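You operate a simulated robot arm through the tools that you are given. There is no shell and no other tool. Be economical: measure what you need, move in short steps, check, and stop when the job is done.

You are at the controls of a simulated two-armed robot. One attempt, no reset.

JOB
Show tower B on both monitors of the black desk.
Fine: source knob on B, input slider on IN 2; tower A stays off.

Only the result counts: the job must be done as asked and must still hold three seconds after the hand-in. Knocking over, shifting, dropping, spilling or breaking anything else fails it.

ROBOT AND FRAMES
Two 7-joint arms with fingered hands on one trunk, on a base that drives. Base frame: it is fixed to the floor where the robot stands at the start and does not move with it; the origin is under the middle of the robot, x ahead of it, y to its left, z up; the surface under the hand at the start is at about z = 1.14. Lengths are in m, angles in rad, forces in N, time in s.
The left shoulder is at the start at [0.056, 0.269, 1.24], the right one opposite. Places, roughly: desk flat monitor [0.7, 0.5, 1]; desk tube monitor [0.7, 0.9, 1]; flat monitor button [0.7, 0.4, 1]; input slider [0.7, 0.6, 1]; power block switch [0.3, 0.7, 0.9]; source knob [0.3, 0.4, 0.9]; tower a button [0.5, 0.2, 1.1]; tower b button [0.5, 0.1, 1.1]; tube monitor button [0.5, 1, 0.9]. Payload 5 kg a hand.
The tool frame of a hand sits at the grasp point between the pads (the TCP): z along the fingers, y along the line on which they close. The tips reach 0.052 m beyond it. The gripper opens to 0.176 m. The gripper's body begins 0.061 m behind the TCP. The gripper is a hand of 5 fingers: y runs from the thumb to the fingers, the wrist lies at [-0.026, -0.151, -0.269] in the tool frame.
Orientation is that of the tool frame in the base frame, as a unit quaternion [x, y, z, w]. With the fingers straight down and the wrist toward the robot, the tool's x, y and z point along [0, 1, 0], [1, 0, 0] and [0, 0, -1] of the base frame.

CONTROLS
- The arms move only by the tool apply_moves. It takes "left_series", "right_series" or both (then of equal length, played together; a hand with none holds still); each is a list of rows, each a list of 6 numbers: the shift along the base's x, y, z in m, then the turn, a rotation vector about the base's x, y, z in rad. In form: [[x, y, z, rx, ry, rz], ...]. A call has 1 to 10 rows; each row shifts and turns the commanded pose from where the row before left it. Rows are played at 5 a second. More than 0.05 m and 0.15 rad between two rows, and nothing of the call is played. Where a pose cannot be reached the arm comes as near as it can. A force on the tool above 50 N (or 10 N above the force at the start of the call, whichever is more), or a blocked arm, ends the call early, and 0.2 s more pass. In this call time passes only in rows, and 0.2 s behind the last. It gives the time, the measured TCP pose, the force on the tool (base axes), the opening and the grip force at its end, in the units of the frame above (readings bear some noise), with the torque about the TCP (base axes, N m) and any sound that the robot's microphone picked up, and new pictures: "pictures" is both (left out), scene, wrist or none (wrist: the cameras of the hands that moved).
- Cameras (640 x 400 px; columns grow to the right, rows downward): "scene" is now at [0.122, 0.035, 1.459]; the picture's right is [0.56, -0.83, -0.01], its down [-0.42, -0.27, -0.86] and it looks along [0.72, 0.48, -0.50] (base axes); focal length 262 px, centre (320, 200). "left" rides on the left gripper at [-0.102, -0.142, -0.203] in its tool frame; the picture's right is [-0.79, -0.29, 0.54], its down [0.56, -0.70, 0.44] and it looks along [0.25, 0.65, 0.72] (tool axes); focal length 275 px, centre (320, 200). "right" rides on the right gripper at [0.102, -0.142, -0.203] in its tool frame; the picture's right is [-0.79, 0.29, -0.54], its down [-0.56, -0.70, 0.44] and it looks along [-0.25, 0.65, 0.72] (tool axes); focal length 275 px, centre (320, 200). There is no depth. A picture from a camera that has moved, and an enlarged one, comes with that camera's place and axes in the base frame and with its lens. The place of the scene camera against the robot may be out by one fixed shift of up to 0.025 m in any direction.
- lift_body(by): slides the trunk up (or, below 0, down) by that many m; the arms and the scene camera ride with it, the base frame stays. It gives what a move gives, with no picture.
- drive_base(legs): drives the robot by 1 to 6 legs, each [ahead, turn to the left] in m and rad, along the robot's own axes; the way and the turn of a leg run together, so that a leg with both is an arc; at most 1.5 m and 3.142 rad a leg. The arms and the cameras ride along, it lands a little off, and it stops where it bumps. It gives what a move gives, and a new picture of the scene camera.
- finger_targets(index, middle, ring, little, thumb_bend, thumb_turn, hand): sets how far each is bent, from 0 (flat) to 100 (curled in); at 30 the hand is open as for a grip, at 70 the pads meet at the TCP. One left out holds its place. A second passes; each finger stops where it meets its share of the squeeze, and holds until it gets a number again. It is the only way to open and close the hand. It gives what a move gives, with no picture; readings hold the bend of each and the force on index, middle, ring, little, thumb and palm. thumb_turn goes from beside the hand (0) to across from the fingers (100), as for a grip.
- aim_head(pan, tilt): turns the head with the scene camera to pan (to the left, within 1.396 rad either way) and tilt (down, from -0.506 to 1.204), counted from straight ahead of the robot. It gives what a move gives, and a new picture of the scene camera.
- inspect(camera, box): a new picture of the part [left, top, right, bottom] of that camera's present view, enlarged. The clock stands still meanwhile.
- finish_job(): hands the job in; it is judged then, once.

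Work in short steps. Places have to be worked out from the pictures, the camera data and where the tool is seen: move nearer, look again, correct. Check each grasp and each placing, and mend what went wrong. You have 120 turns and 260 pictures in all, those below and enlarged ones among them. Open the grippers and draw the arms clear of the work before you hand the job in, unless the task says otherwise; then end with one line.

The tools are called after "Call:" as a command line: name --argument value ..., lists and objects as JSON in quotes. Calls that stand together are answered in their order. apply_moves: Moves the arms, as the interface text tells. Its arguments: {"type":"object","properties":{"left_series":{"type":"array"},"right_series":{"type":"array"},"pictures":{"type":"string","enum":["both","scene","wrist","none"]}},"required":[]} The other tools are called the same way: lift_body (by) slides the trunk up or down; finger_targets (index, middle, ring, little, thumb_bend, thumb_turn, hand) moves the fingers one by one; drive_base (legs) drives the base; aim_head (pan, tilt) turns the head that bears the scene camera; inspect (camera, box) takes an enlarged picture of a part of a camera's view; finish_job () hands the job in.

At the start:

```text
time_s: 0.0
left_ee_pos: [0.6066, 0.6267, 1.2678]
left_tool_rot: [0.708, 0.706, 0.0, -0.001]
left_ft_force: [0.4, 0.7, -0.3]
left_moment: [0.0, 0.0, 0.02]
left_width: 0.1756
left_finger_force: 0.0
left_shape: jaw
left_bend: [30.0, 30.0, 30.0, 30.0, 30.0, 98.0]
left_finger forces: [0.1, 0.0, 0.1, 0.0, 0.1, 0.0]
right_ee_pos: [0.6573, 0.0864, 1.2382]
right_tool_rot: [0.708, 0.706, 0.0, 0.0]
right_ft_force: [0.0, 0.0, -0.5]
right_moment: [0.07, -0.02, 0.02]
right_width: 0.1757
right_finger_force: 0.1
right_shape: jaw
right_bend: [30.0, 30.0, 30.0, 30.0, 30.0, 98.0]
right_finger forces: [0.0, 0.0, 0.0, 0.1, 0.1, 0.0]
trunk travel left (down, up): [-0.4, 0.401]
robot x, y, heading: [0.0, -0.0029, -0.001]
head pan, tilt: [0.59, 0.517]
```

scene: 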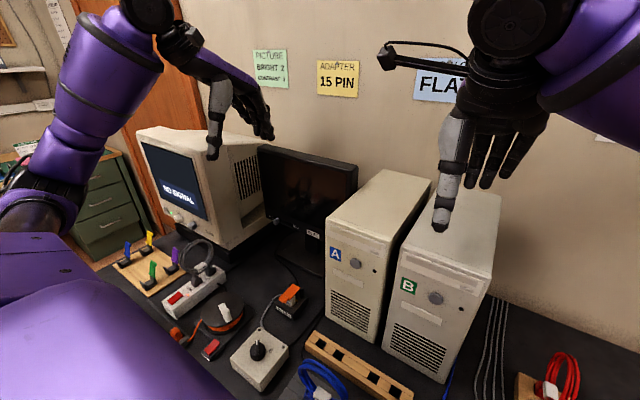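
right: 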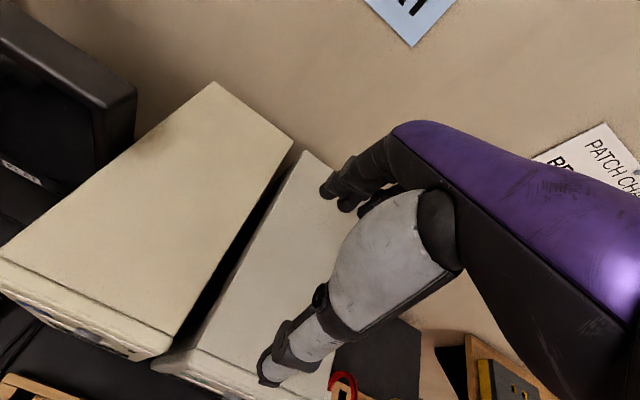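
left: 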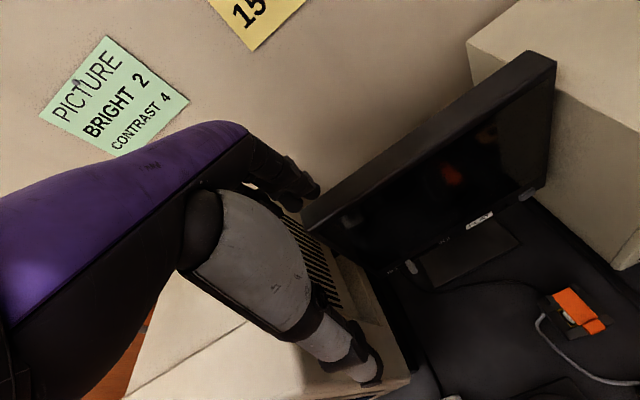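

The scene shows towers A and B, the tube monitor (NO SIGNAL), the flat monitor, a power block, a switch box and cables. I'll enlarge the parts first.

Call:
inspect --camera "scene" --box '[100, 220, 340, 400]'

Call:
inspect --camera "scene" --box '[280, 200, 600, 400]'

Call:
inspect --camera "scene" --box '[120, 110, 370, 280]'

Call:
aim_head --pan 0.4 --tilt 0.95

```text
2.22 times, centred on (220, 310) of scene
camera zoom: at [0.122, 0.035, 1.459], right [0.56, -0.83, -0.01], down [-0.42, -0.27, -0.86], along [0.72, 0.48, -0.5], focal length 582 px, centre (542, -44)
```

zoom: 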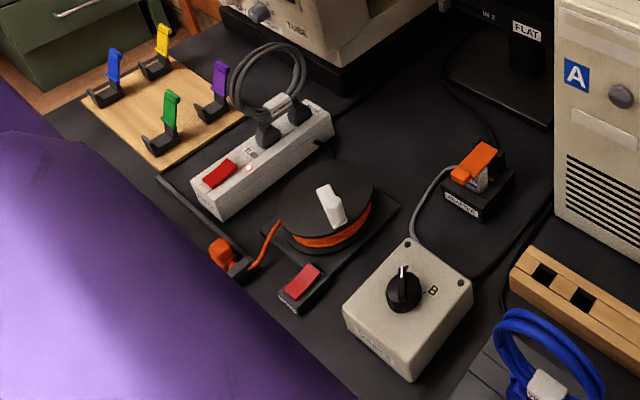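

```text
2.00 times, centred on (440, 300) of scene
camera zoom: at [0.122, 0.035, 1.459], right [0.56, -0.83, -0.01], down [-0.42, -0.27, -0.86], along [0.72, 0.48, -0.5], focal length 524 px, centre (80, 0)
```

zoom: 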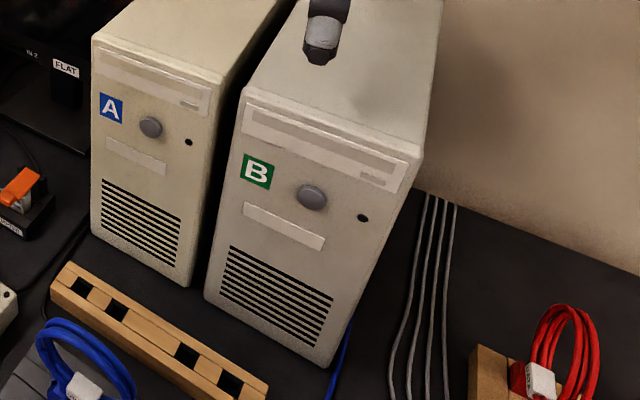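

```text
2.35 times, centred on (245, 195) of scene
camera zoom: at [0.122, 0.035, 1.459], right [0.56, -0.83, -0.01], down [-0.42, -0.27, -0.86], along [0.72, 0.48, -0.5], focal length 616 px, centre (496, 212)
```

zoom: 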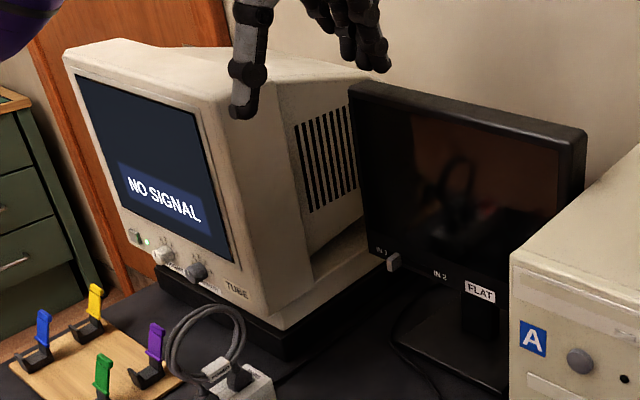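

```text
time_s: 0.9
left_ee_pos: [0.592, 0.6268, 1.2753]
left_tool_rot: [0.709, 0.706, 0.004, 0.003]
left_ft_force: [2.1, -0.1, -1.9]
left_moment: [0.02, 0.29, -0.07]
left_width: 0.1759
left_finger_force: 0.1
left_shape: jaw
left_bend: [30.0, 30.0, 30.0, 30.0, 30.0, 97.0]
left_finger forces: [0.1, 0.0, 0.0, 0.0, 0.1, 0.1]
right_ee_pos: [0.643, 0.0869, 1.2461]
right_tool_rot: [0.706, 0.708, 0.006, 0.003]
right_ft_force: [1.8, -0.3, -1.5]
right_moment: [0.11, 0.23, 0.04]
right_width: 0.1759
right_finger_force: 0.0
right_shape: jaw
right_bend: [30.0, 30.0, 30.0, 30.0, 30.0, 98.0]
right_finger forces: [0.0, 0.0, 0.0, 0.0, 0.0, 0.0]
trunk travel left (down, up): [-0.4, 0.401]
robot x, y, heading: [-0.0003, 0.0019, 0.003]
head pan, tilt: [0.4, 0.949]
camera scene: at [0.1154, 0.0127, 1.423], right [0.39, -0.92, -0.01], down [-0.76, -0.32, -0.57], along [0.52, 0.23, -0.82], focal length 262 px, centre (320, 200)
```

scene: 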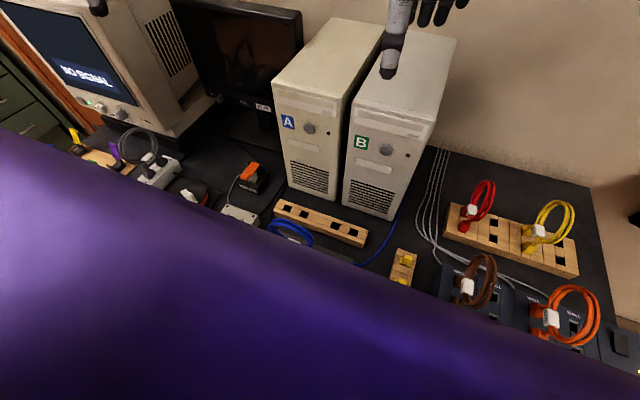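

The left arm hides the near desk. I'll aim back between and zoom in on the small devices.

Call:
aim_head --pan 0.6 --tilt 0.6

Call:
inspect --camera "scene" --box '[210, 240, 330, 360]'

Call:
inspect --camera "scene" --box '[120, 190, 240, 310]'

Call:
inspect --camera "scene" --box '[230, 120, 350, 240]'

```text
time_s: 1.7
left_ee_pos: [0.5907, 0.6261, 1.2783]
left_tool_rot: [0.709, 0.706, 0.004, 0.003]
left_ft_force: [0.2, 0.3, 0.7]
left_moment: [0.02, -0.02, -0.01]
left_width: 0.1757
left_finger_force: 0.1
left_shape: jaw
left_bend: [30.0, 30.0, 30.0, 30.0, 30.0, 97.0]
left_finger forces: [0.1, 0.0, 0.0, 0.0, 0.0, 0.0]
right_ee_pos: [0.641, 0.0891, 1.2469]
right_tool_rot: [0.706, 0.708, 0.007, 0.003]
right_ft_force: [-0.2, -0.8, 0.5]
right_moment: [0.03, 0.01, 0.02]
right_width: 0.1758
right_finger_force: 0.2
right_shape: jaw
right_bend: [30.0, 30.0, 30.0, 30.0, 30.0, 98.0]
right_finger forces: [0.1, 0.0, 0.0, 0.0, 0.0, 0.0]
trunk travel left (down, up): [-0.4, 0.401]
robot x, y, heading: [0.0009, 0.0014, 0.001]
head pan, tilt: [0.6, 0.6]
camera scene: at [0.1193, 0.0343, 1.4516], right [0.56, -0.83, -0.01], down [-0.48, -0.32, -0.82], along [0.67, 0.47, -0.57], focal length 262 px, centre (320, 200)
```

scene: 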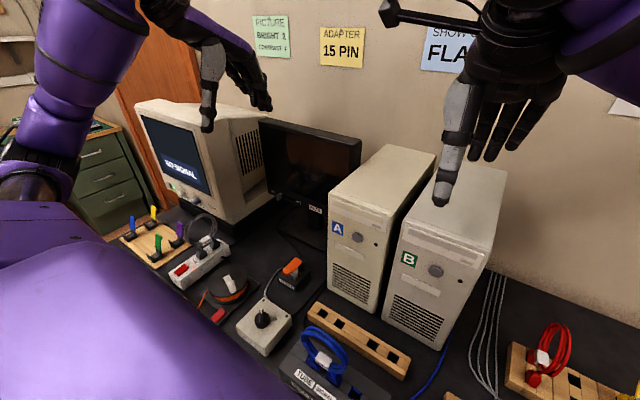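

```text
3.33 times, centred on (270, 300) of scene
camera zoom: at [0.1193, 0.0343, 1.4516], right [0.56, -0.83, -0.01], down [-0.48, -0.32, -0.82], along [0.67, 0.47, -0.57], focal length 873 px, centre (487, -133)
```

zoom: 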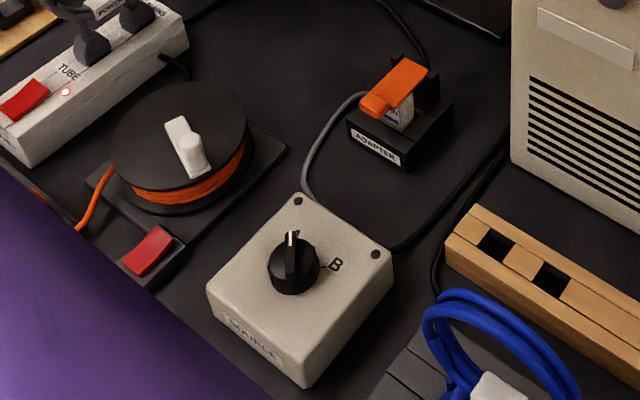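

```text
3.33 times, centred on (180, 250) of scene
camera zoom: at [0.1193, 0.0343, 1.4516], right [0.56, -0.83, -0.01], down [-0.48, -0.32, -0.82], along [0.67, 0.47, -0.57], focal length 873 px, centre (787, 33)
```

zoom: 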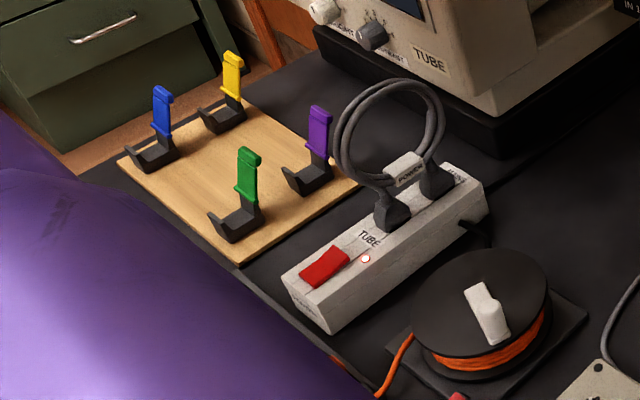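

```text
3.33 times, centred on (290, 180) of scene
camera zoom: at [0.1193, 0.0343, 1.4516], right [0.56, -0.83, -0.01], down [-0.48, -0.32, -0.82], along [0.67, 0.47, -0.57], focal length 873 px, centre (420, 267)
```

zoom: 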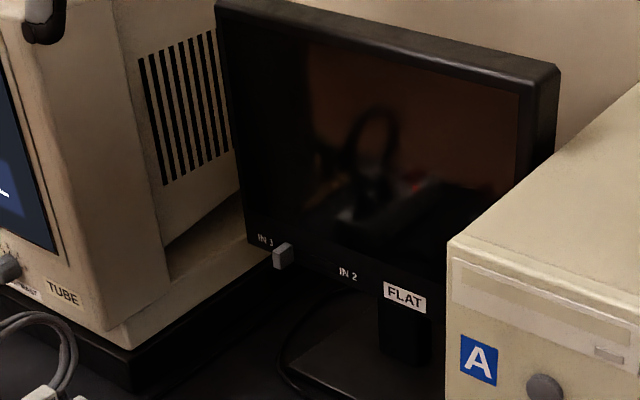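

There are more notes and a panel at the front edge. I'll look right and down for those.

Call:
aim_head --pan -0.5 --tilt 0.5

Call:
inspect --camera "right" --box '[480, 100, 640, 400]'

Call:
aim_head --pan 0.2 --tilt 0.2

```text
time_s: 3.0
left_ee_pos: [0.5887, 0.6262, 1.2768]
left_tool_rot: [0.708, 0.707, 0.005, 0.003]
left_ft_force: [0.7, -0.2, 0.4]
left_moment: [0.02, 0.02, 0.01]
left_width: 0.1761
left_finger_force: 0.0
left_shape: jaw
left_bend: [30.0, 30.0, 30.0, 30.0, 30.0, 97.0]
left_finger forces: [0.0, 0.1, 0.1, 0.0, 0.0, 0.0]
right_ee_pos: [0.6406, 0.0876, 1.2475]
right_tool_rot: [0.707, 0.708, 0.007, 0.002]
right_ft_force: [-0.2, -0.3, -0.2]
right_moment: [-0.02, 0.0, -0.01]
right_width: 0.176
right_finger_force: 0.0
right_shape: jaw
right_bend: [30.0, 30.0, 30.0, 30.0, 30.0, 98.0]
right_finger forces: [0.0, 0.0, 0.0, 0.0, 0.0, 0.1]
trunk travel left (down, up): [-0.4, 0.401]
robot x, y, heading: [0.0043, 0.0014, -0.0]
head pan, tilt: [-0.499, 0.499]
camera scene: at [0.1265, -0.059, 1.4605], right [-0.48, -0.88, 0.01], down [-0.43, 0.23, -0.87], along [0.76, -0.42, -0.49], focal length 262 px, centre (320, 200)
```

scene: 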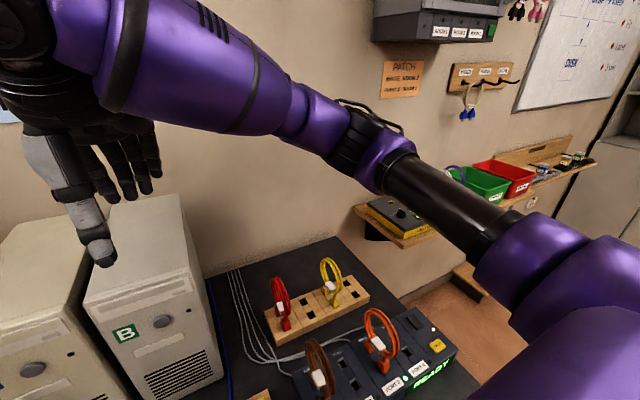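

```text
1.33 times, centred on (560, 250) of right
camera zoom: at [0.4953, 0.1891, 1.4479], right [0.28, -0.79, 0.54], down [-0.69, -0.56, -0.46], along [0.66, -0.25, -0.71], focal length 367 px, centre (0, 133)
```

zoom: 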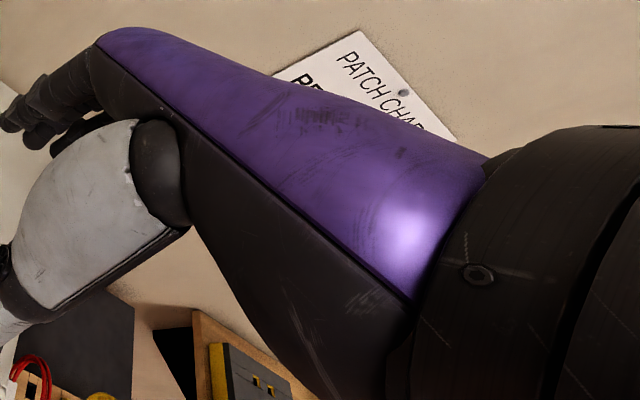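

```text
time_s: 4.1
left_ee_pos: [0.5897, 0.6264, 1.2776]
left_tool_rot: [0.708, 0.706, 0.005, 0.004]
left_ft_force: [0.7, -0.9, -0.4]
left_moment: [-0.01, -0.03, -0.01]
left_width: 0.1761
left_finger_force: 0.0
left_shape: jaw
left_bend: [30.0, 30.0, 30.0, 30.0, 30.0, 97.0]
left_finger forces: [0.0, 0.0, 0.0, 0.0, 0.0, 0.0]
right_ee_pos: [0.6412, 0.088, 1.2471]
right_tool_rot: [0.706, 0.708, 0.007, 0.002]
right_ft_force: [-0.3, 0.0, 0.2]
right_moment: [0.01, 0.01, -0.01]
right_width: 0.176
right_finger_force: 0.1
right_shape: jaw
right_bend: [30.0, 30.0, 30.0, 30.0, 30.0, 98.0]
right_finger forces: [0.1, 0.1, 0.0, 0.1, 0.0, 0.0]
trunk travel left (down, up): [-0.4, 0.401]
robot x, y, heading: [-0.0009, 0.0003, -0.003]
head pan, tilt: [0.201, 0.201]
camera scene: at [0.1384, 0.0031, 1.488], right [0.2, -0.98, 0.0], down [-0.21, -0.04, -0.98], along [0.96, 0.19, -0.21], focal length 262 px, centre (320, 200)
```

scene: 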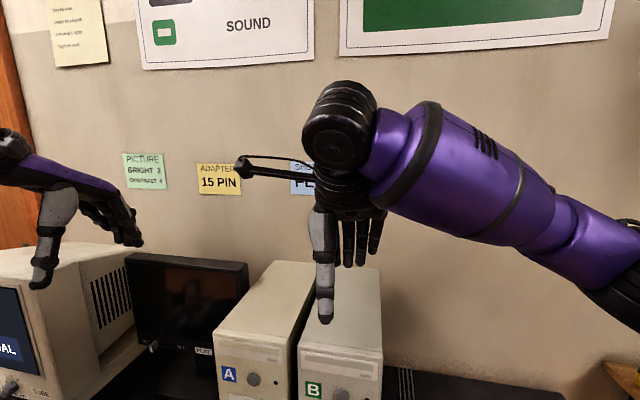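

I'll raise the trunk for a better overview and look at the notes and front panel.

Call:
lift_body --by 0.3

Call:
aim_head --pan 0.5 --tilt 0.9

Call:
aim_head --pan 0.3 --tilt 0.0

```text
time_s: 7.1
left_ee_pos: [0.5901, 0.6264, 1.576]
left_tool_rot: [0.708, 0.706, 0.006, 0.002]
left_ft_force: [0.3, 0.4, 0.2]
left_moment: [0.0, 0.0, -0.02]
left_width: 0.176
left_finger_force: 0.1
left_shape: jaw
left_bend: [30.0, 30.0, 30.0, 30.0, 30.0, 97.0]
left_finger forces: [0.0, 0.0, 0.1, 0.0, 0.1, 0.0]
right_ee_pos: [0.6414, 0.086, 1.5469]
right_tool_rot: [0.709, 0.706, 0.004, 0.005]
right_ft_force: [-0.4, -1.1, -0.1]
right_moment: [-0.02, 0.01, 0.02]
right_width: 0.1761
right_finger_force: 0.1
right_shape: jaw
right_bend: [30.0, 30.0, 30.0, 30.0, 30.0, 98.0]
right_finger forces: [0.1, 0.0, 0.0, 0.0, 0.1, 0.0]
trunk travel left (down, up): [-0.7, 0.101]
robot x, y, heading: [-0.0019, 0.0031, -0.004]
head pan, tilt: [0.201, 0.201]
```

```text
time_s: 8.2
left_ee_pos: [0.5899, 0.6256, 1.5761]
left_tool_rot: [0.708, 0.706, 0.005, 0.002]
left_ft_force: [-0.4, -0.1, -0.1]
left_moment: [-0.04, 0.02, 0.01]
left_width: 0.1758
left_finger_force: 0.0
left_shape: jaw
left_bend: [30.0, 30.0, 30.0, 30.0, 30.0, 97.0]
left_finger forces: [0.1, 0.1, 0.0, 0.0, 0.0, 0.0]
right_ee_pos: [0.6412, 0.086, 1.5483]
right_tool_rot: [0.708, 0.706, 0.005, 0.005]
right_ft_force: [-0.3, 0.9, 0.0]
right_moment: [0.02, 0.0, -0.02]
right_width: 0.1757
right_finger_force: 0.1
right_shape: jaw
right_bend: [30.0, 30.0, 30.0, 30.0, 30.0, 98.0]
right_finger forces: [0.0, 0.0, 0.0, 0.0, 0.0, 0.0]
trunk travel left (down, up): [-0.7, 0.101]
robot x, y, heading: [0.002, -0.0034, 0.0]
head pan, tilt: [0.499, 0.901]
camera scene: at [0.0893, 0.0208, 1.7283], right [0.48, -0.88, -0.01], down [-0.7, -0.37, -0.61], along [0.53, 0.3, -0.79], focal length 262 px, centre (320, 200)
```

scene: 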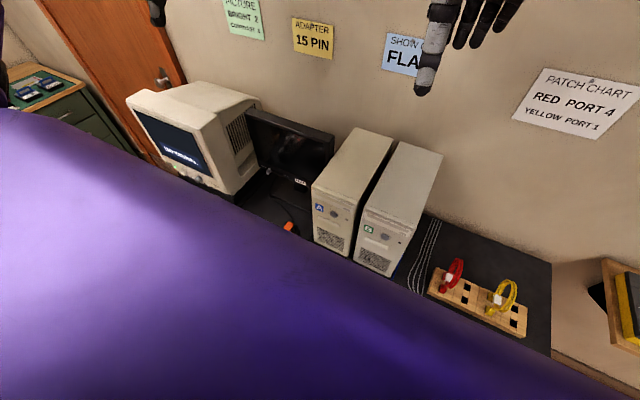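

```text
time_s: 9.4
left_ee_pos: [0.5913, 0.6255, 1.5765]
left_tool_rot: [0.709, 0.705, 0.005, 0.003]
left_ft_force: [0.8, 0.5, -0.2]
left_moment: [0.01, 0.01, -0.01]
left_width: 0.176
left_finger_force: 0.0
left_shape: jaw
left_bend: [30.0, 30.0, 30.0, 30.0, 30.0, 97.0]
left_finger forces: [0.0, 0.0, 0.0, 0.0, 0.1, 0.0]
right_ee_pos: [0.6422, 0.084, 1.547]
right_tool_rot: [0.708, 0.706, 0.005, 0.005]
right_ft_force: [-0.2, 0.8, -0.1]
right_moment: [0.01, 0.01, 0.0]
right_width: 0.1756
right_finger_force: 0.1
right_shape: jaw
right_bend: [30.0, 30.0, 30.0, 30.0, 30.0, 98.0]
right_finger forces: [0.1, 0.1, 0.0, 0.0, 0.0, 0.0]
trunk travel left (down, up): [-0.7, 0.101]
robot x, y, heading: [-0.0047, -0.003, -0.004]
head pan, tilt: [0.3, 0.0]
camera scene: at [0.1102, 0.0113, 1.8079], right [0.3, -0.96, 0.0], down [-0.01, 0.0, -1.0], along [0.96, 0.3, -0.01], focal length 262 px, centre (320, 200)
```

scene: 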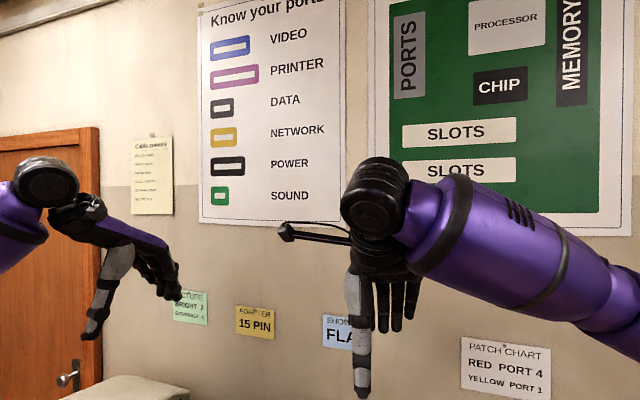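

The notes belong to other jobs. To see the front of the desk I'll drive back 0.3 m and look.

Call:
drive_base --legs '[[-0.3, 0]]'

Call:
aim_head --pan 0.5 --tilt 0.8

```text
time_s: 12.0
left_ee_pos: [0.2873, 0.6291, 1.5765]
left_tool_rot: [0.707, 0.708, 0.005, 0.002]
left_ft_force: [-0.4, 0.2, 0.0]
left_moment: [-0.04, -0.06, 0.02]
left_width: 0.1761
left_finger_force: 0.0
left_shape: jaw
left_bend: [30.0, 30.0, 30.0, 30.0, 30.0, 97.0]
left_finger forces: [0.0, 0.0, 0.0, 0.1, 0.0, 0.0]
right_ee_pos: [0.3401, 0.0879, 1.5477]
right_tool_rot: [0.707, 0.707, 0.005, 0.005]
right_ft_force: [-0.2, 0.8, 0.1]
right_moment: [0.0, -0.03, 0.0]
right_width: 0.1761
right_finger_force: 0.0
right_shape: jaw
right_bend: [30.0, 30.0, 30.0, 30.0, 30.0, 98.0]
right_finger forces: [0.0, 0.1, 0.0, 0.0, 0.0, 0.1]
trunk travel left (down, up): [-0.7, 0.101]
robot x, y, heading: [-0.2985, -0.0017, 0.004]
head pan, tilt: [0.3, 0.0]
camera scene: at [-0.1898, 0.0113, 1.808], right [0.3, -0.95, 0.0], down [-0.01, 0.0, -1.0], along [0.95, 0.3, -0.01], focal length 262 px, centre (320, 200)
```

scene: 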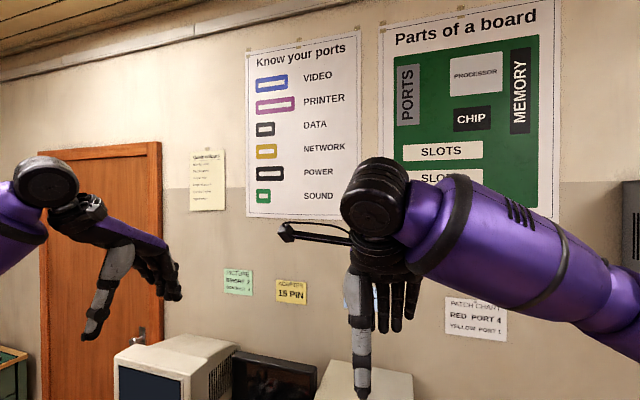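

```text
time_s: 13.1
left_ee_pos: [0.2729, 0.6259, 1.583]
left_tool_rot: [0.707, 0.707, 0.008, 0.006]
left_ft_force: [2.3, -0.3, -1.6]
left_moment: [0.04, 0.24, -0.06]
left_width: 0.1758
left_finger_force: 0.0
left_shape: jaw
left_bend: [30.0, 30.0, 30.0, 30.0, 30.0, 98.0]
left_finger forces: [0.1, 0.0, 0.1, 0.1, 0.0, 0.1]
right_ee_pos: [0.3256, 0.0906, 1.5532]
right_tool_rot: [0.703, 0.711, 0.014, 0.005]
right_ft_force: [2.6, -0.8, -0.7]
right_moment: [0.06, 0.26, 0.05]
right_width: 0.176
right_finger_force: 0.1
right_shape: jaw
right_bend: [30.0, 30.0, 30.0, 30.0, 30.0, 97.0]
right_finger forces: [0.1, 0.0, 0.1, 0.0, 0.0, 0.0]
trunk travel left (down, up): [-0.7, 0.101]
robot x, y, heading: [-0.2997, -0.0001, 0.004]
head pan, tilt: [0.499, 0.799]
camera scene: at [-0.2015, 0.023, 1.7358], right [0.48, -0.88, -0.01], down [-0.64, -0.35, -0.69], along [0.6, 0.34, -0.73], focal length 262 px, centre (320, 200)
```

scene: 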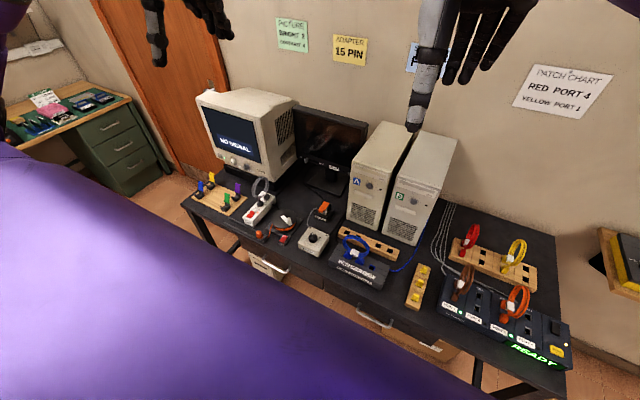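

Good overview. I'll zoom in on the devices.

Call:
inspect --camera "scene" --box '[180, 170, 300, 260]'

Call:
inspect --camera "scene" --box '[290, 190, 440, 310]'

Call:
inspect --camera "scene" --box '[190, 80, 380, 220]'

```text
4.44 times, centred on (240, 215) of scene
camera zoom: at [-0.2015, 0.023, 1.7358], right [0.48, -0.88, -0.01], down [-0.64, -0.35, -0.69], along [0.6, 0.34, -0.73], focal length 1164 px, centre (676, 133)
```

zoom: 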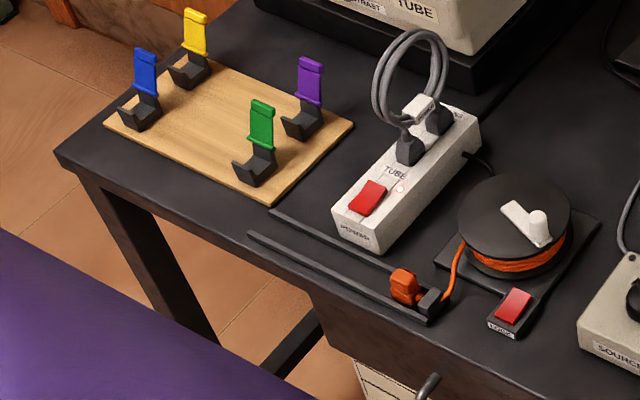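

```text
3.33 times, centred on (365, 250) of scene
camera zoom: at [-0.2015, 0.023, 1.7358], right [0.48, -0.88, -0.01], down [-0.64, -0.35, -0.69], along [0.6, 0.34, -0.73], focal length 873 px, centre (170, 33)
```

zoom: 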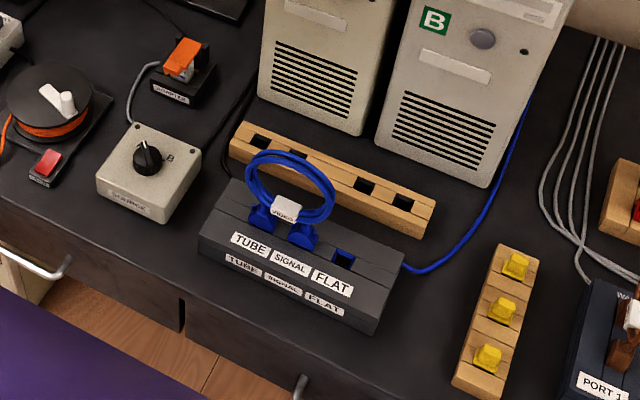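

```text
2.86 times, centred on (285, 150) of scene
camera zoom: at [-0.2015, 0.023, 1.7358], right [0.48, -0.88, -0.01], down [-0.64, -0.35, -0.69], along [0.6, 0.34, -0.73], focal length 748 px, centre (420, 343)
```

zoom: 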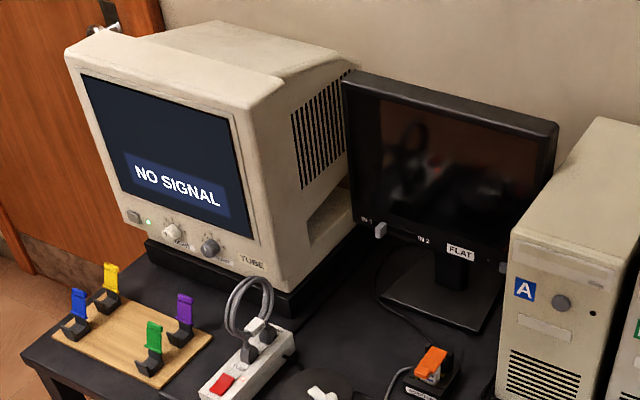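

The patch (tube–signal) is already in place; the rest needed seems to be tower B's button, the flat monitor's button, the slider, and the knob. I'll lower the trunk for a second vantage point to locate these.

Call:
lift_body --by -0.4

Call:
aim_head --pan 0.4 --tilt 0.35

Call:
inspect --camera "scene" --box '[200, 130, 360, 230]'

Call:
inspect --camera "scene" --box '[330, 130, 490, 230]'

```text
time_s: 16.9
left_ee_pos: [0.2674, 0.6265, 1.1871]
left_tool_rot: [0.706, 0.708, 0.009, 0.007]
left_ft_force: [-0.2, -0.3, -0.1]
left_moment: [0.05, -0.02, 0.02]
left_width: 0.1763
left_finger_force: 0.0
left_shape: jaw
left_bend: [30.0, 30.0, 30.0, 30.0, 30.0, 98.0]
left_finger forces: [0.0, 0.0, 0.0, 0.1, 0.0, 0.0]
right_ee_pos: [0.3201, 0.0866, 1.1571]
right_tool_rot: [0.707, 0.707, 0.01, 0.011]
right_ft_force: [0.0, -0.3, -0.1]
right_moment: [0.01, -0.01, 0.01]
right_width: 0.1761
right_finger_force: 0.1
right_shape: jaw
right_bend: [30.0, 30.0, 30.0, 30.0, 30.0, 97.0]
right_finger forces: [0.0, 0.1, 0.1, 0.0, 0.1, 0.0]
trunk travel left (down, up): [-0.3, 0.501]
robot x, y, heading: [-0.2979, -0.0035, 0.003]
head pan, tilt: [0.499, 0.799]
```

```text
time_s: 17.8
left_ee_pos: [0.2687, 0.6261, 1.1861]
left_tool_rot: [0.707, 0.707, 0.01, 0.006]
left_ft_force: [-0.1, 0.4, -0.1]
left_moment: [-0.02, -0.02, -0.03]
left_width: 0.176
left_finger_force: 0.1
left_shape: jaw
left_bend: [30.0, 30.0, 30.0, 30.0, 30.0, 98.0]
left_finger forces: [0.0, 0.0, 0.1, 0.1, 0.0, 0.0]
right_ee_pos: [0.3198, 0.0864, 1.1557]
right_tool_rot: [0.706, 0.708, 0.01, 0.009]
right_ft_force: [0.4, 0.9, -0.4]
right_moment: [0.01, -0.01, 0.0]
right_width: 0.176
right_finger_force: 0.1
right_shape: jaw
right_bend: [30.0, 30.0, 30.0, 30.0, 30.0, 97.0]
right_finger forces: [0.0, 0.1, 0.0, 0.0, 0.0, 0.1]
trunk travel left (down, up): [-0.3, 0.501]
robot x, y, heading: [-0.2997, -0.002, 0.001]
head pan, tilt: [0.4, 0.351]
camera scene: at [-0.1426, 0.021, 1.3721], right [0.39, -0.92, -0.01], down [-0.33, -0.14, -0.93], along [0.86, 0.37, -0.36], focal length 262 px, centre (320, 200)
```

scene: 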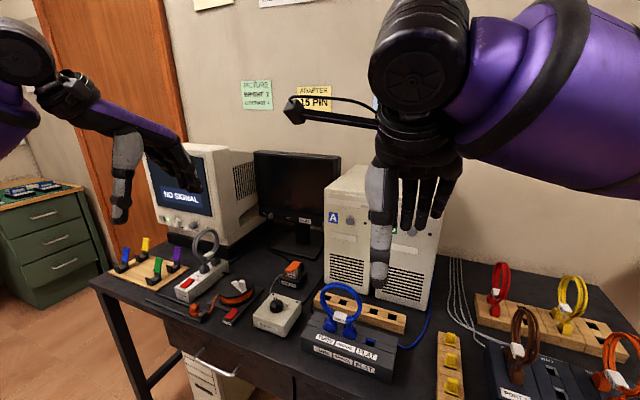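

```text
4.00 times, centred on (280, 180) of scene
camera zoom: at [-0.1426, 0.021, 1.3721], right [0.39, -0.92, -0.01], down [-0.33, -0.14, -0.93], along [0.86, 0.37, -0.36], focal length 1047 px, centre (480, 280)
```

zoom: 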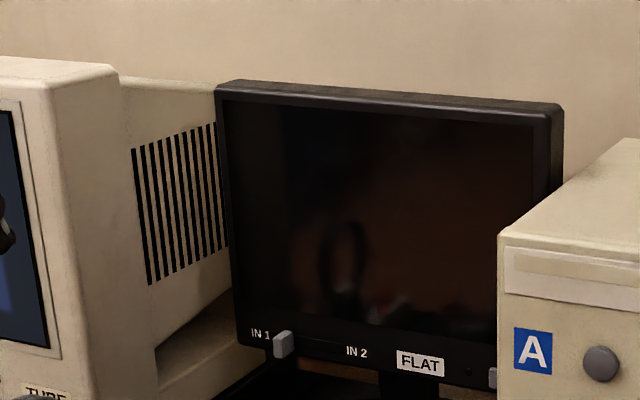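

```text
4.00 times, centred on (410, 180) of scene
camera zoom: at [-0.1426, 0.021, 1.3721], right [0.39, -0.92, -0.01], down [-0.33, -0.14, -0.93], along [0.86, 0.37, -0.36], focal length 1047 px, centre (-40, 280)
```

zoom: 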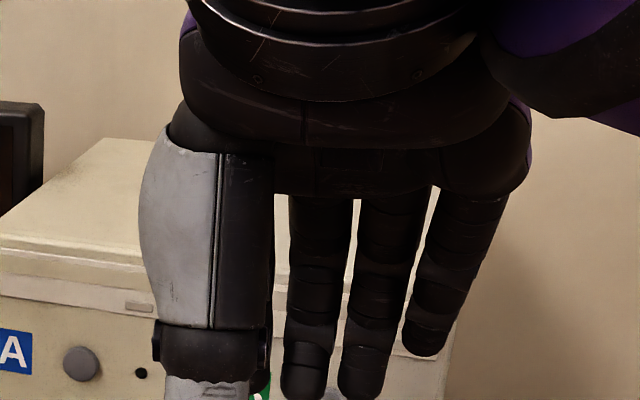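

Triangulation gives: slider ≈ (0.664, 0.582, 0.937), flat button ≈ (0.685, 0.365, 0.925), tower B button ≈ (0.532, 0.041, 1.037), knob ≈ (0.339, 0.363, 0.838). Now I'll form a pointing index finger on the right hand and look at it.

Call:
finger_targets --hand "right" --index 10 --middle 100 --ring 100 --little 100 --thumb_bend 60 --thumb_turn 0

Call:
inspect --camera "scene" --box '[300, 80, 540, 300]'

Call:
inspect --camera "right" --box '[0, 0, 640, 400]'

```text
time_s: 18.8
left_ee_pos: [0.2683, 0.6265, 1.1853]
left_tool_rot: [0.707, 0.707, 0.009, 0.008]
left_ft_force: [0.2, 0.6, 0.4]
left_moment: [-0.01, 0.02, 0.0]
left_width: 0.176
left_finger_force: 0.0
left_shape: jaw
left_bend: [30.0, 30.0, 30.0, 30.0, 30.0, 98.0]
left_finger forces: [0.0, 0.1, 0.0, 0.0, 0.1, 0.0]
right_ee_pos: [0.3196, 0.089, 1.1554]
right_tool_rot: [0.707, 0.707, 0.007, 0.01]
right_ft_force: [0.0, -0.2, 0.6]
right_moment: [-0.03, 0.03, 0.01]
right_width: 0.2115
right_finger_force: 0.0
right_shape: fingers
right_bend: [10.0, 100.0, 100.0, 100.0, 60.0, 0.0]
right_finger forces: [0.0, 0.1, 0.1, 0.1, 0.1, 0.2]
trunk travel left (down, up): [-0.3, 0.501]
robot x, y, heading: [-0.294, 0.0009, 0.0]
head pan, tilt: [0.4, 0.351]
```

```text
1.82 times, centred on (420, 190) of scene
camera zoom: at [-0.1426, 0.021, 1.3721], right [0.39, -0.92, -0.01], down [-0.33, -0.14, -0.93], along [0.86, 0.37, -0.36], focal length 476 px, centre (138, 218)
```

zoom: 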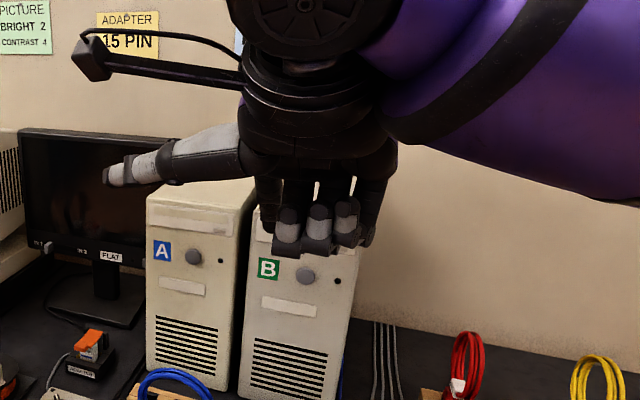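

```text
1.00 times, centred on (320, 200) of right (not enlarged: the box is as wide or as high as the picture)
camera zoom: at [0.1729, 0.1897, 1.3532], right [0.27, -0.79, 0.55], down [-0.69, -0.56, -0.46], along [0.67, -0.25, -0.7], focal length 275 px, centre (320, 200)
```

zoom: 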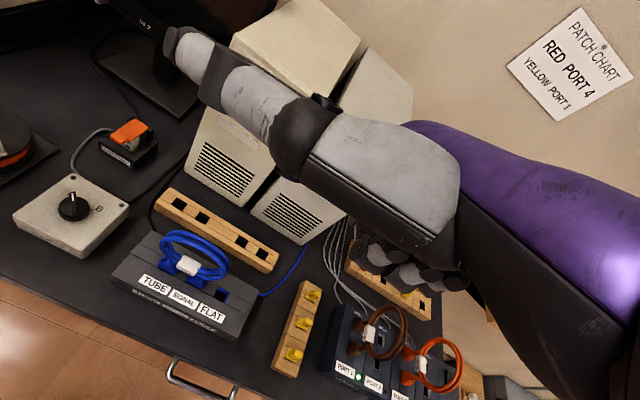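

The sideways thumb could touch tower A, so I'll turn it back under and pitch the right hand forward by about 60° to see the index.

Call:
finger_targets --hand "right" --thumb_bend 0 --thumb_turn 100

Call:
apply_moves --right_series '[[0.02, -0.01, 0, 0, -0.15, 0], [0, -0.01, 0, 0, -0.15, 0], [0, -0.01, 0, 0, -0.15, 0], [0, -0.01, 0, 0, -0.15, 0], [0, 0, 0, 0, -0.15, 0], [0, 0, 0, 0, -0.15, 0], [0, 0, 0, 0, -0.1, 0]]' --pictures "both"

```text
time_s: 19.8
left_ee_pos: [0.2674, 0.6271, 1.1864]
left_tool_rot: [0.707, 0.707, 0.009, 0.007]
left_ft_force: [0.1, -0.2, -0.2]
left_moment: [0.0, -0.03, 0.01]
left_width: 0.1757
left_finger_force: 0.1
left_shape: jaw
left_bend: [30.0, 30.0, 30.0, 30.0, 30.0, 98.0]
left_finger forces: [0.0, 0.0, 0.0, 0.0, 0.0, 0.0]
right_ee_pos: [0.3218, 0.0871, 1.1553]
right_tool_rot: [0.707, 0.707, 0.009, 0.009]
right_ft_force: [0.0, -0.7, -0.7]
right_moment: [0.0, 0.02, 0.02]
right_width: 0.272
right_finger_force: 0.2
right_shape: fingers
right_bend: [10.0, 100.0, 100.0, 100.0, 0.0, 95.0]
right_finger forces: [0.0, 0.1, 0.1, 0.0, 0.0, 0.0]
trunk travel left (down, up): [-0.3, 0.501]
robot x, y, heading: [-0.2975, -0.0003, 0.003]
head pan, tilt: [0.4, 0.351]
```

```text
time_s: 21.4
left_ee_pos: [0.267, 0.6286, 1.1847]
left_tool_rot: [0.707, 0.708, 0.01, 0.008]
left_ft_force: [-1.3, 1.1, 0.4]
left_moment: [-0.13, -0.05, -0.02]
left_width: 0.176
left_finger_force: 0.0
left_shape: jaw
left_bend: [30.0, 30.0, 30.0, 30.0, 30.0, 98.0]
left_finger forces: [0.0, 0.0, 0.0, 0.0, 0.1, 0.0]
right_ee_pos: [0.3397, 0.048, 1.1556]
right_tool_rot: [0.614, 0.616, 0.349, 0.347]
right_ft_force: [-0.4, -0.1, 0.0]
right_moment: [-0.05, -0.01, -0.06]
right_width: 0.2718
right_finger_force: 0.1
right_shape: fingers
right_bend: [10.0, 100.0, 100.0, 100.0, 0.0, 95.0]
right_finger forces: [0.0, 0.0, 0.1, 0.1, 0.0, 0.1]
trunk travel left (down, up): [-0.3, 0.501]
robot x, y, heading: [-0.2995, -0.0018, 0.004]
head pan, tilt: [0.4, 0.351]
camera scene: at [-0.1431, 0.0218, 1.3723], right [0.39, -0.92, 0.0], down [-0.33, -0.14, -0.93], along [0.86, 0.37, -0.36], focal length 262 px, centre (320, 200)
camera right: at [0.0932, 0.1504, 1.1378], right [-0.31, -0.79, 0.53], down [0.02, -0.56, -0.83], along [0.95, -0.25, 0.19], focal length 275 px, centre (320, 200)
```

scene: 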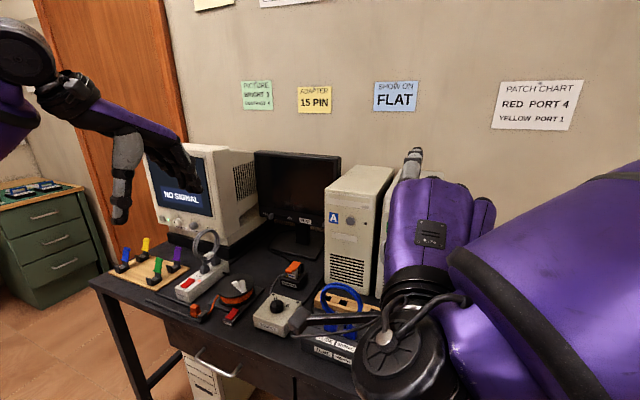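
right: 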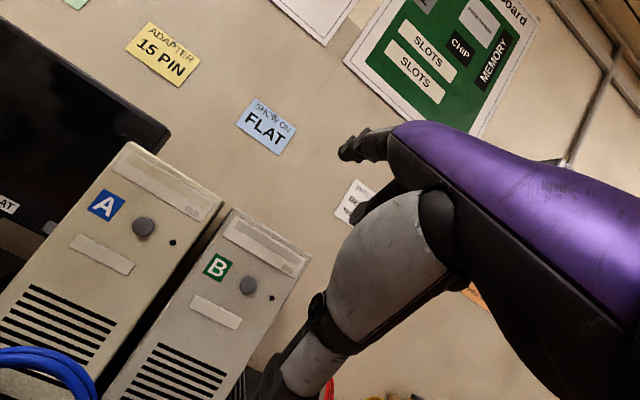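

Index at bend 10 points 45° between tool y and z; its tip lies at about y=+0.146, z=+0.01 in the tool frame. I'll pitch to about 0.3 rad and place the tip 5 cm before tower B's button.

Call:
apply_moves --right_series '[[0, -0.006, -0.03, 0, 0.14, 0], [0, -0.006, -0.03, 0, 0.14, 0], [0, -0.006, -0.03, 0, 0.14, 0], [0, -0.006, -0.03, 0, 0.14, 0], [0, 0, -0.033, 0, 0.14, 0]]' --pictures "both"

Call:
aim_head --pan 0.1 --tilt 0.5

```text
time_s: 22.6
left_ee_pos: [0.2701, 0.6269, 1.1846]
left_tool_rot: [0.707, 0.707, 0.009, 0.007]
left_ft_force: [1.2, -0.4, -1.1]
left_moment: [0.02, 0.2, -0.01]
left_width: 0.176
left_finger_force: 0.0
left_shape: jaw
left_bend: [30.0, 30.0, 30.0, 30.0, 30.0, 98.0]
left_finger forces: [0.0, 0.0, 0.0, 0.0, 0.1, 0.0]
right_ee_pos: [0.3423, 0.0221, 1.001]
right_tool_rot: [0.698, 0.698, 0.114, 0.115]
right_ft_force: [1.0, -0.7, 0.3]
right_moment: [0.01, 0.22, 0.05]
right_width: 0.2719
right_finger_force: 0.1
right_shape: fingers
right_bend: [10.0, 100.0, 100.0, 100.0, 0.0, 95.0]
right_finger forces: [0.0, 0.0, 0.0, 0.0, 0.0, 0.1]
trunk travel left (down, up): [-0.3, 0.501]
robot x, y, heading: [-0.3004, -0.0004, 0.001]
head pan, tilt: [0.4, 0.351]
camera scene: at [-0.1413, 0.0209, 1.3717], right [0.39, -0.92, -0.01], down [-0.33, -0.14, -0.93], along [0.86, 0.37, -0.36], focal length 262 px, centre (320, 200)
camera right: at [0.1428, 0.1247, 1.1464], right [0.1, -0.79, 0.6], down [-0.52, -0.56, -0.64], along [0.85, -0.25, -0.47], focal length 275 px, centre (320, 200)
```

scene: 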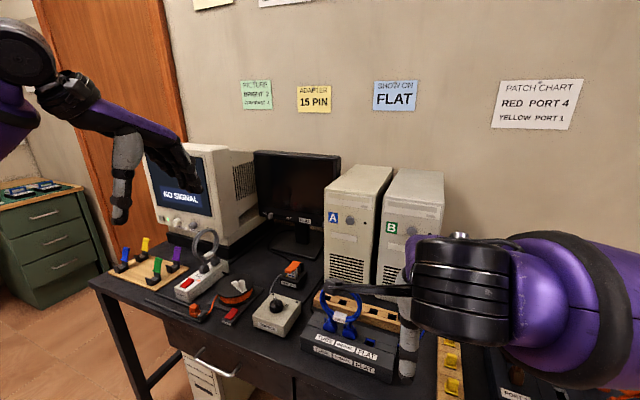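
right: 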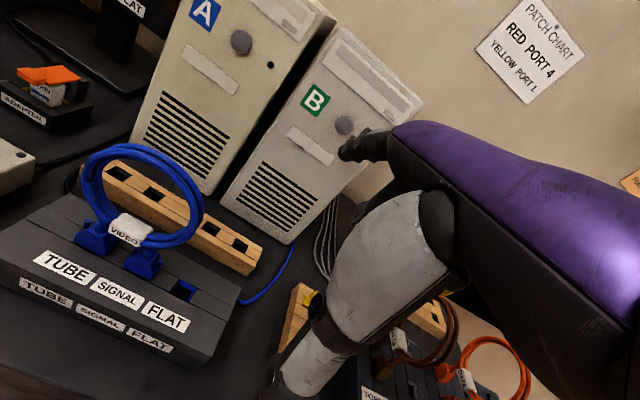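

```text
time_s: 23.4
left_ee_pos: [0.2682, 0.627, 1.1845]
left_tool_rot: [0.707, 0.707, 0.01, 0.007]
left_ft_force: [0.5, 0.8, -0.2]
left_moment: [-0.02, 0.02, 0.01]
left_width: 0.1761
left_finger_force: 0.1
left_shape: jaw
left_bend: [30.0, 30.0, 30.0, 30.0, 30.0, 98.0]
left_finger forces: [0.1, 0.1, 0.1, 0.0, 0.1, 0.0]
right_ee_pos: [0.3422, 0.022, 1.0024]
right_tool_rot: [0.698, 0.697, 0.114, 0.115]
right_ft_force: [0.0, 0.1, 0.2]
right_moment: [0.02, 0.08, 0.0]
right_width: 0.2716
right_finger_force: 0.0
right_shape: fingers
right_bend: [10.0, 100.0, 100.0, 100.0, 0.0, 95.0]
right_finger forces: [0.0, 0.0, 0.0, 0.1, 0.1, 0.1]
trunk travel left (down, up): [-0.3, 0.501]
robot x, y, heading: [-0.3004, -0.0043, 0.004]
head pan, tilt: [0.099, 0.499]
camera scene: at [-0.1376, -0.006, 1.3584], right [0.1, -0.99, 0.0], down [-0.49, -0.05, -0.87], along [0.87, 0.09, -0.49], focal length 262 px, centre (320, 200)
```

scene: 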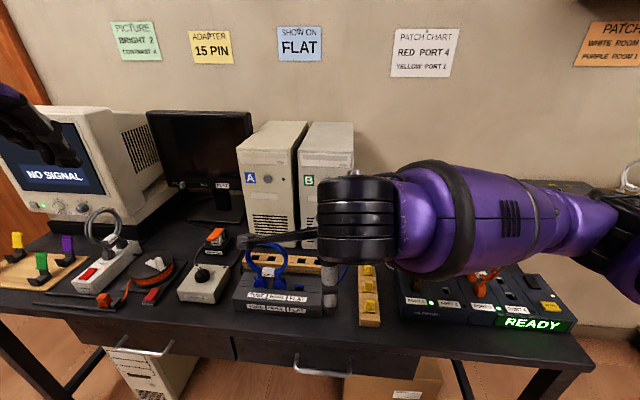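

From two right-wrist views, B's button is at about (0.55, 0.057, 1.047) and my tip at about (0.502, 0.042, 1.036). I'll fold the thumb up, align in y/z, and close in slightly.

Call:
finger_targets --hand "right" --thumb_bend 75

Call:
apply_moves --right_series '[[0, 0.015, 0.011, 0, 0, 0], [0.02, 0, 0, 0, 0, 0]]' --pictures "wrist"

Call:
inspect --camera "right" --box '[260, 60, 460, 200]'

```text
time_s: 24.4
left_ee_pos: [0.2685, 0.6276, 1.1853]
left_tool_rot: [0.707, 0.707, 0.009, 0.007]
left_ft_force: [-0.3, 0.1, -0.6]
left_moment: [0.02, -0.02, -0.01]
left_width: 0.1759
left_finger_force: 0.1
left_shape: jaw
left_bend: [30.0, 30.0, 30.0, 30.0, 30.0, 98.0]
left_finger forces: [0.1, 0.0, 0.0, 0.1, 0.1, 0.1]
right_ee_pos: [0.3419, 0.0233, 1.0009]
right_tool_rot: [0.698, 0.697, 0.113, 0.115]
right_ft_force: [0.4, -0.4, -0.8]
right_moment: [0.02, -0.01, 0.01]
right_width: 0.1335
right_finger_force: 0.0
right_shape: fingers
right_bend: [10.0, 100.0, 100.0, 100.0, 75.0, 100.0]
right_finger forces: [0.0, 0.0, 0.1, 0.0, 0.1, 0.0]
trunk travel left (down, up): [-0.3, 0.501]
robot x, y, heading: [-0.3009, -0.0006, -0.002]
head pan, tilt: [0.099, 0.499]
```

```text
time_s: 25.0
left_ee_pos: [0.2684, 0.6267, 1.1847]
left_tool_rot: [0.707, 0.707, 0.009, 0.006]
left_ft_force: [0.0, -0.5, -0.3]
left_moment: [0.1, 0.16, -0.02]
left_width: 0.1761
left_finger_force: 0.1
left_shape: jaw
left_bend: [30.0, 30.0, 30.0, 30.0, 30.0, 98.0]
left_finger forces: [0.1, 0.0, 0.1, 0.1, 0.0, 0.1]
right_ee_pos: [0.3605, 0.0373, 1.0123]
right_tool_rot: [0.698, 0.697, 0.114, 0.115]
right_ft_force: [0.4, -0.3, -1.4]
right_moment: [0.11, 0.07, 0.08]
right_width: 0.1332
right_finger_force: 0.0
right_shape: fingers
right_bend: [10.0, 100.0, 100.0, 100.0, 75.0, 100.0]
right_finger forces: [0.0, 0.0, 0.1, 0.0, 0.1, 0.1]
trunk travel left (down, up): [-0.3, 0.501]
robot x, y, heading: [-0.3007, -0.0, 0.009]
head pan, tilt: [0.099, 0.499]
camera right: at [0.1618, 0.1397, 1.158], right [0.1, -0.79, 0.6], down [-0.52, -0.56, -0.64], along [0.85, -0.25, -0.47], focal length 275 px, centre (320, 200)
```

right: 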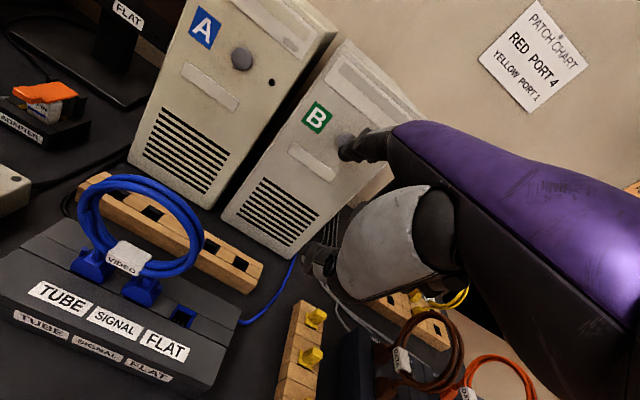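

```text
2.86 times, centred on (360, 130) of right
camera zoom: at [0.1618, 0.1397, 1.158], right [0.1, -0.79, 0.6], down [-0.52, -0.56, -0.64], along [0.85, -0.25, -0.47], focal length 786 px, centre (206, 400)
```

zoom: 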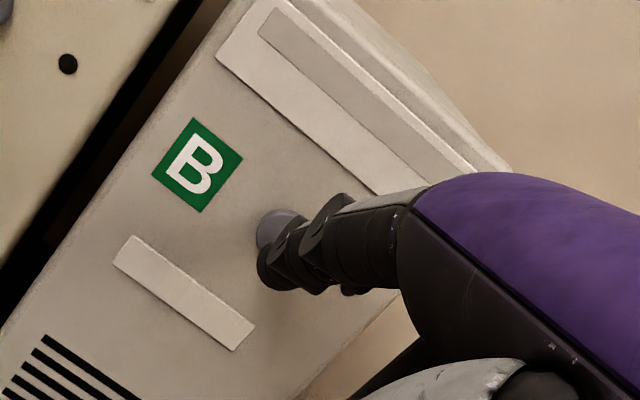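

The tip is well aligned with the button. I'll push slowly in +x and listen for a click.

Call:
apply_moves --right_series '[[0.006, 0.001, 0, 0, 0, 0], [0.006, 0, 0, 0, 0, 0], [0.006, 0, 0, 0, 0, 0]]' --pictures "wrist"

```text
time_s: 25.8
left_ee_pos: [0.2694, 0.627, 1.1867]
left_tool_rot: [0.707, 0.707, 0.011, 0.008]
left_ft_force: [-0.2, -0.9, -0.6]
left_moment: [-0.03, -0.03, 0.02]
left_width: 0.176
left_finger_force: 0.1
left_shape: jaw
left_bend: [30.0, 30.0, 30.0, 30.0, 30.0, 98.0]
left_finger forces: [0.1, 0.1, 0.1, 0.0, 0.0, 0.1]
right_ee_pos: [0.3774, 0.0401, 1.0139]
right_tool_rot: [0.697, 0.698, 0.116, 0.115]
right_ft_force: [-7.7, -0.2, 1.8]
right_moment: [0.04, -0.45, 0.08]
right_width: 0.1307
right_finger_force: 4.2
right_shape: fingers
right_bend: [11.0, 100.0, 100.0, 100.0, 75.0, 100.0]
right_finger forces: [7.7, 0.0, 0.1, 0.0, 0.0, 0.0]
trunk travel left (down, up): [-0.3, 0.501]
robot x, y, heading: [-0.3021, -0.0031, 0.004]
head pan, tilt: [0.099, 0.499]
heard: click
camera right: at [0.1771, 0.1421, 1.1591], right [0.1, -0.79, 0.6], down [-0.52, -0.56, -0.64], along [0.85, -0.25, -0.47], focal length 275 px, centre (320, 200)
```

right: 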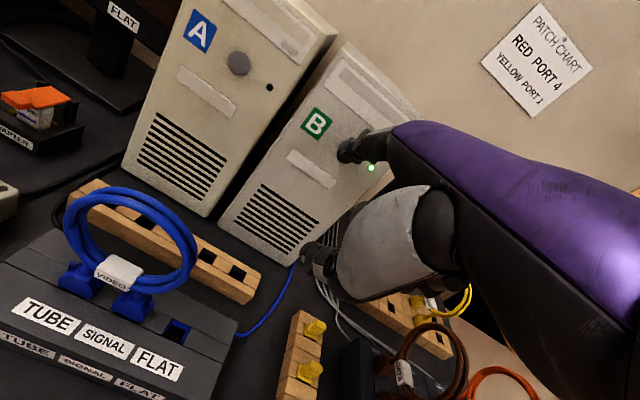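

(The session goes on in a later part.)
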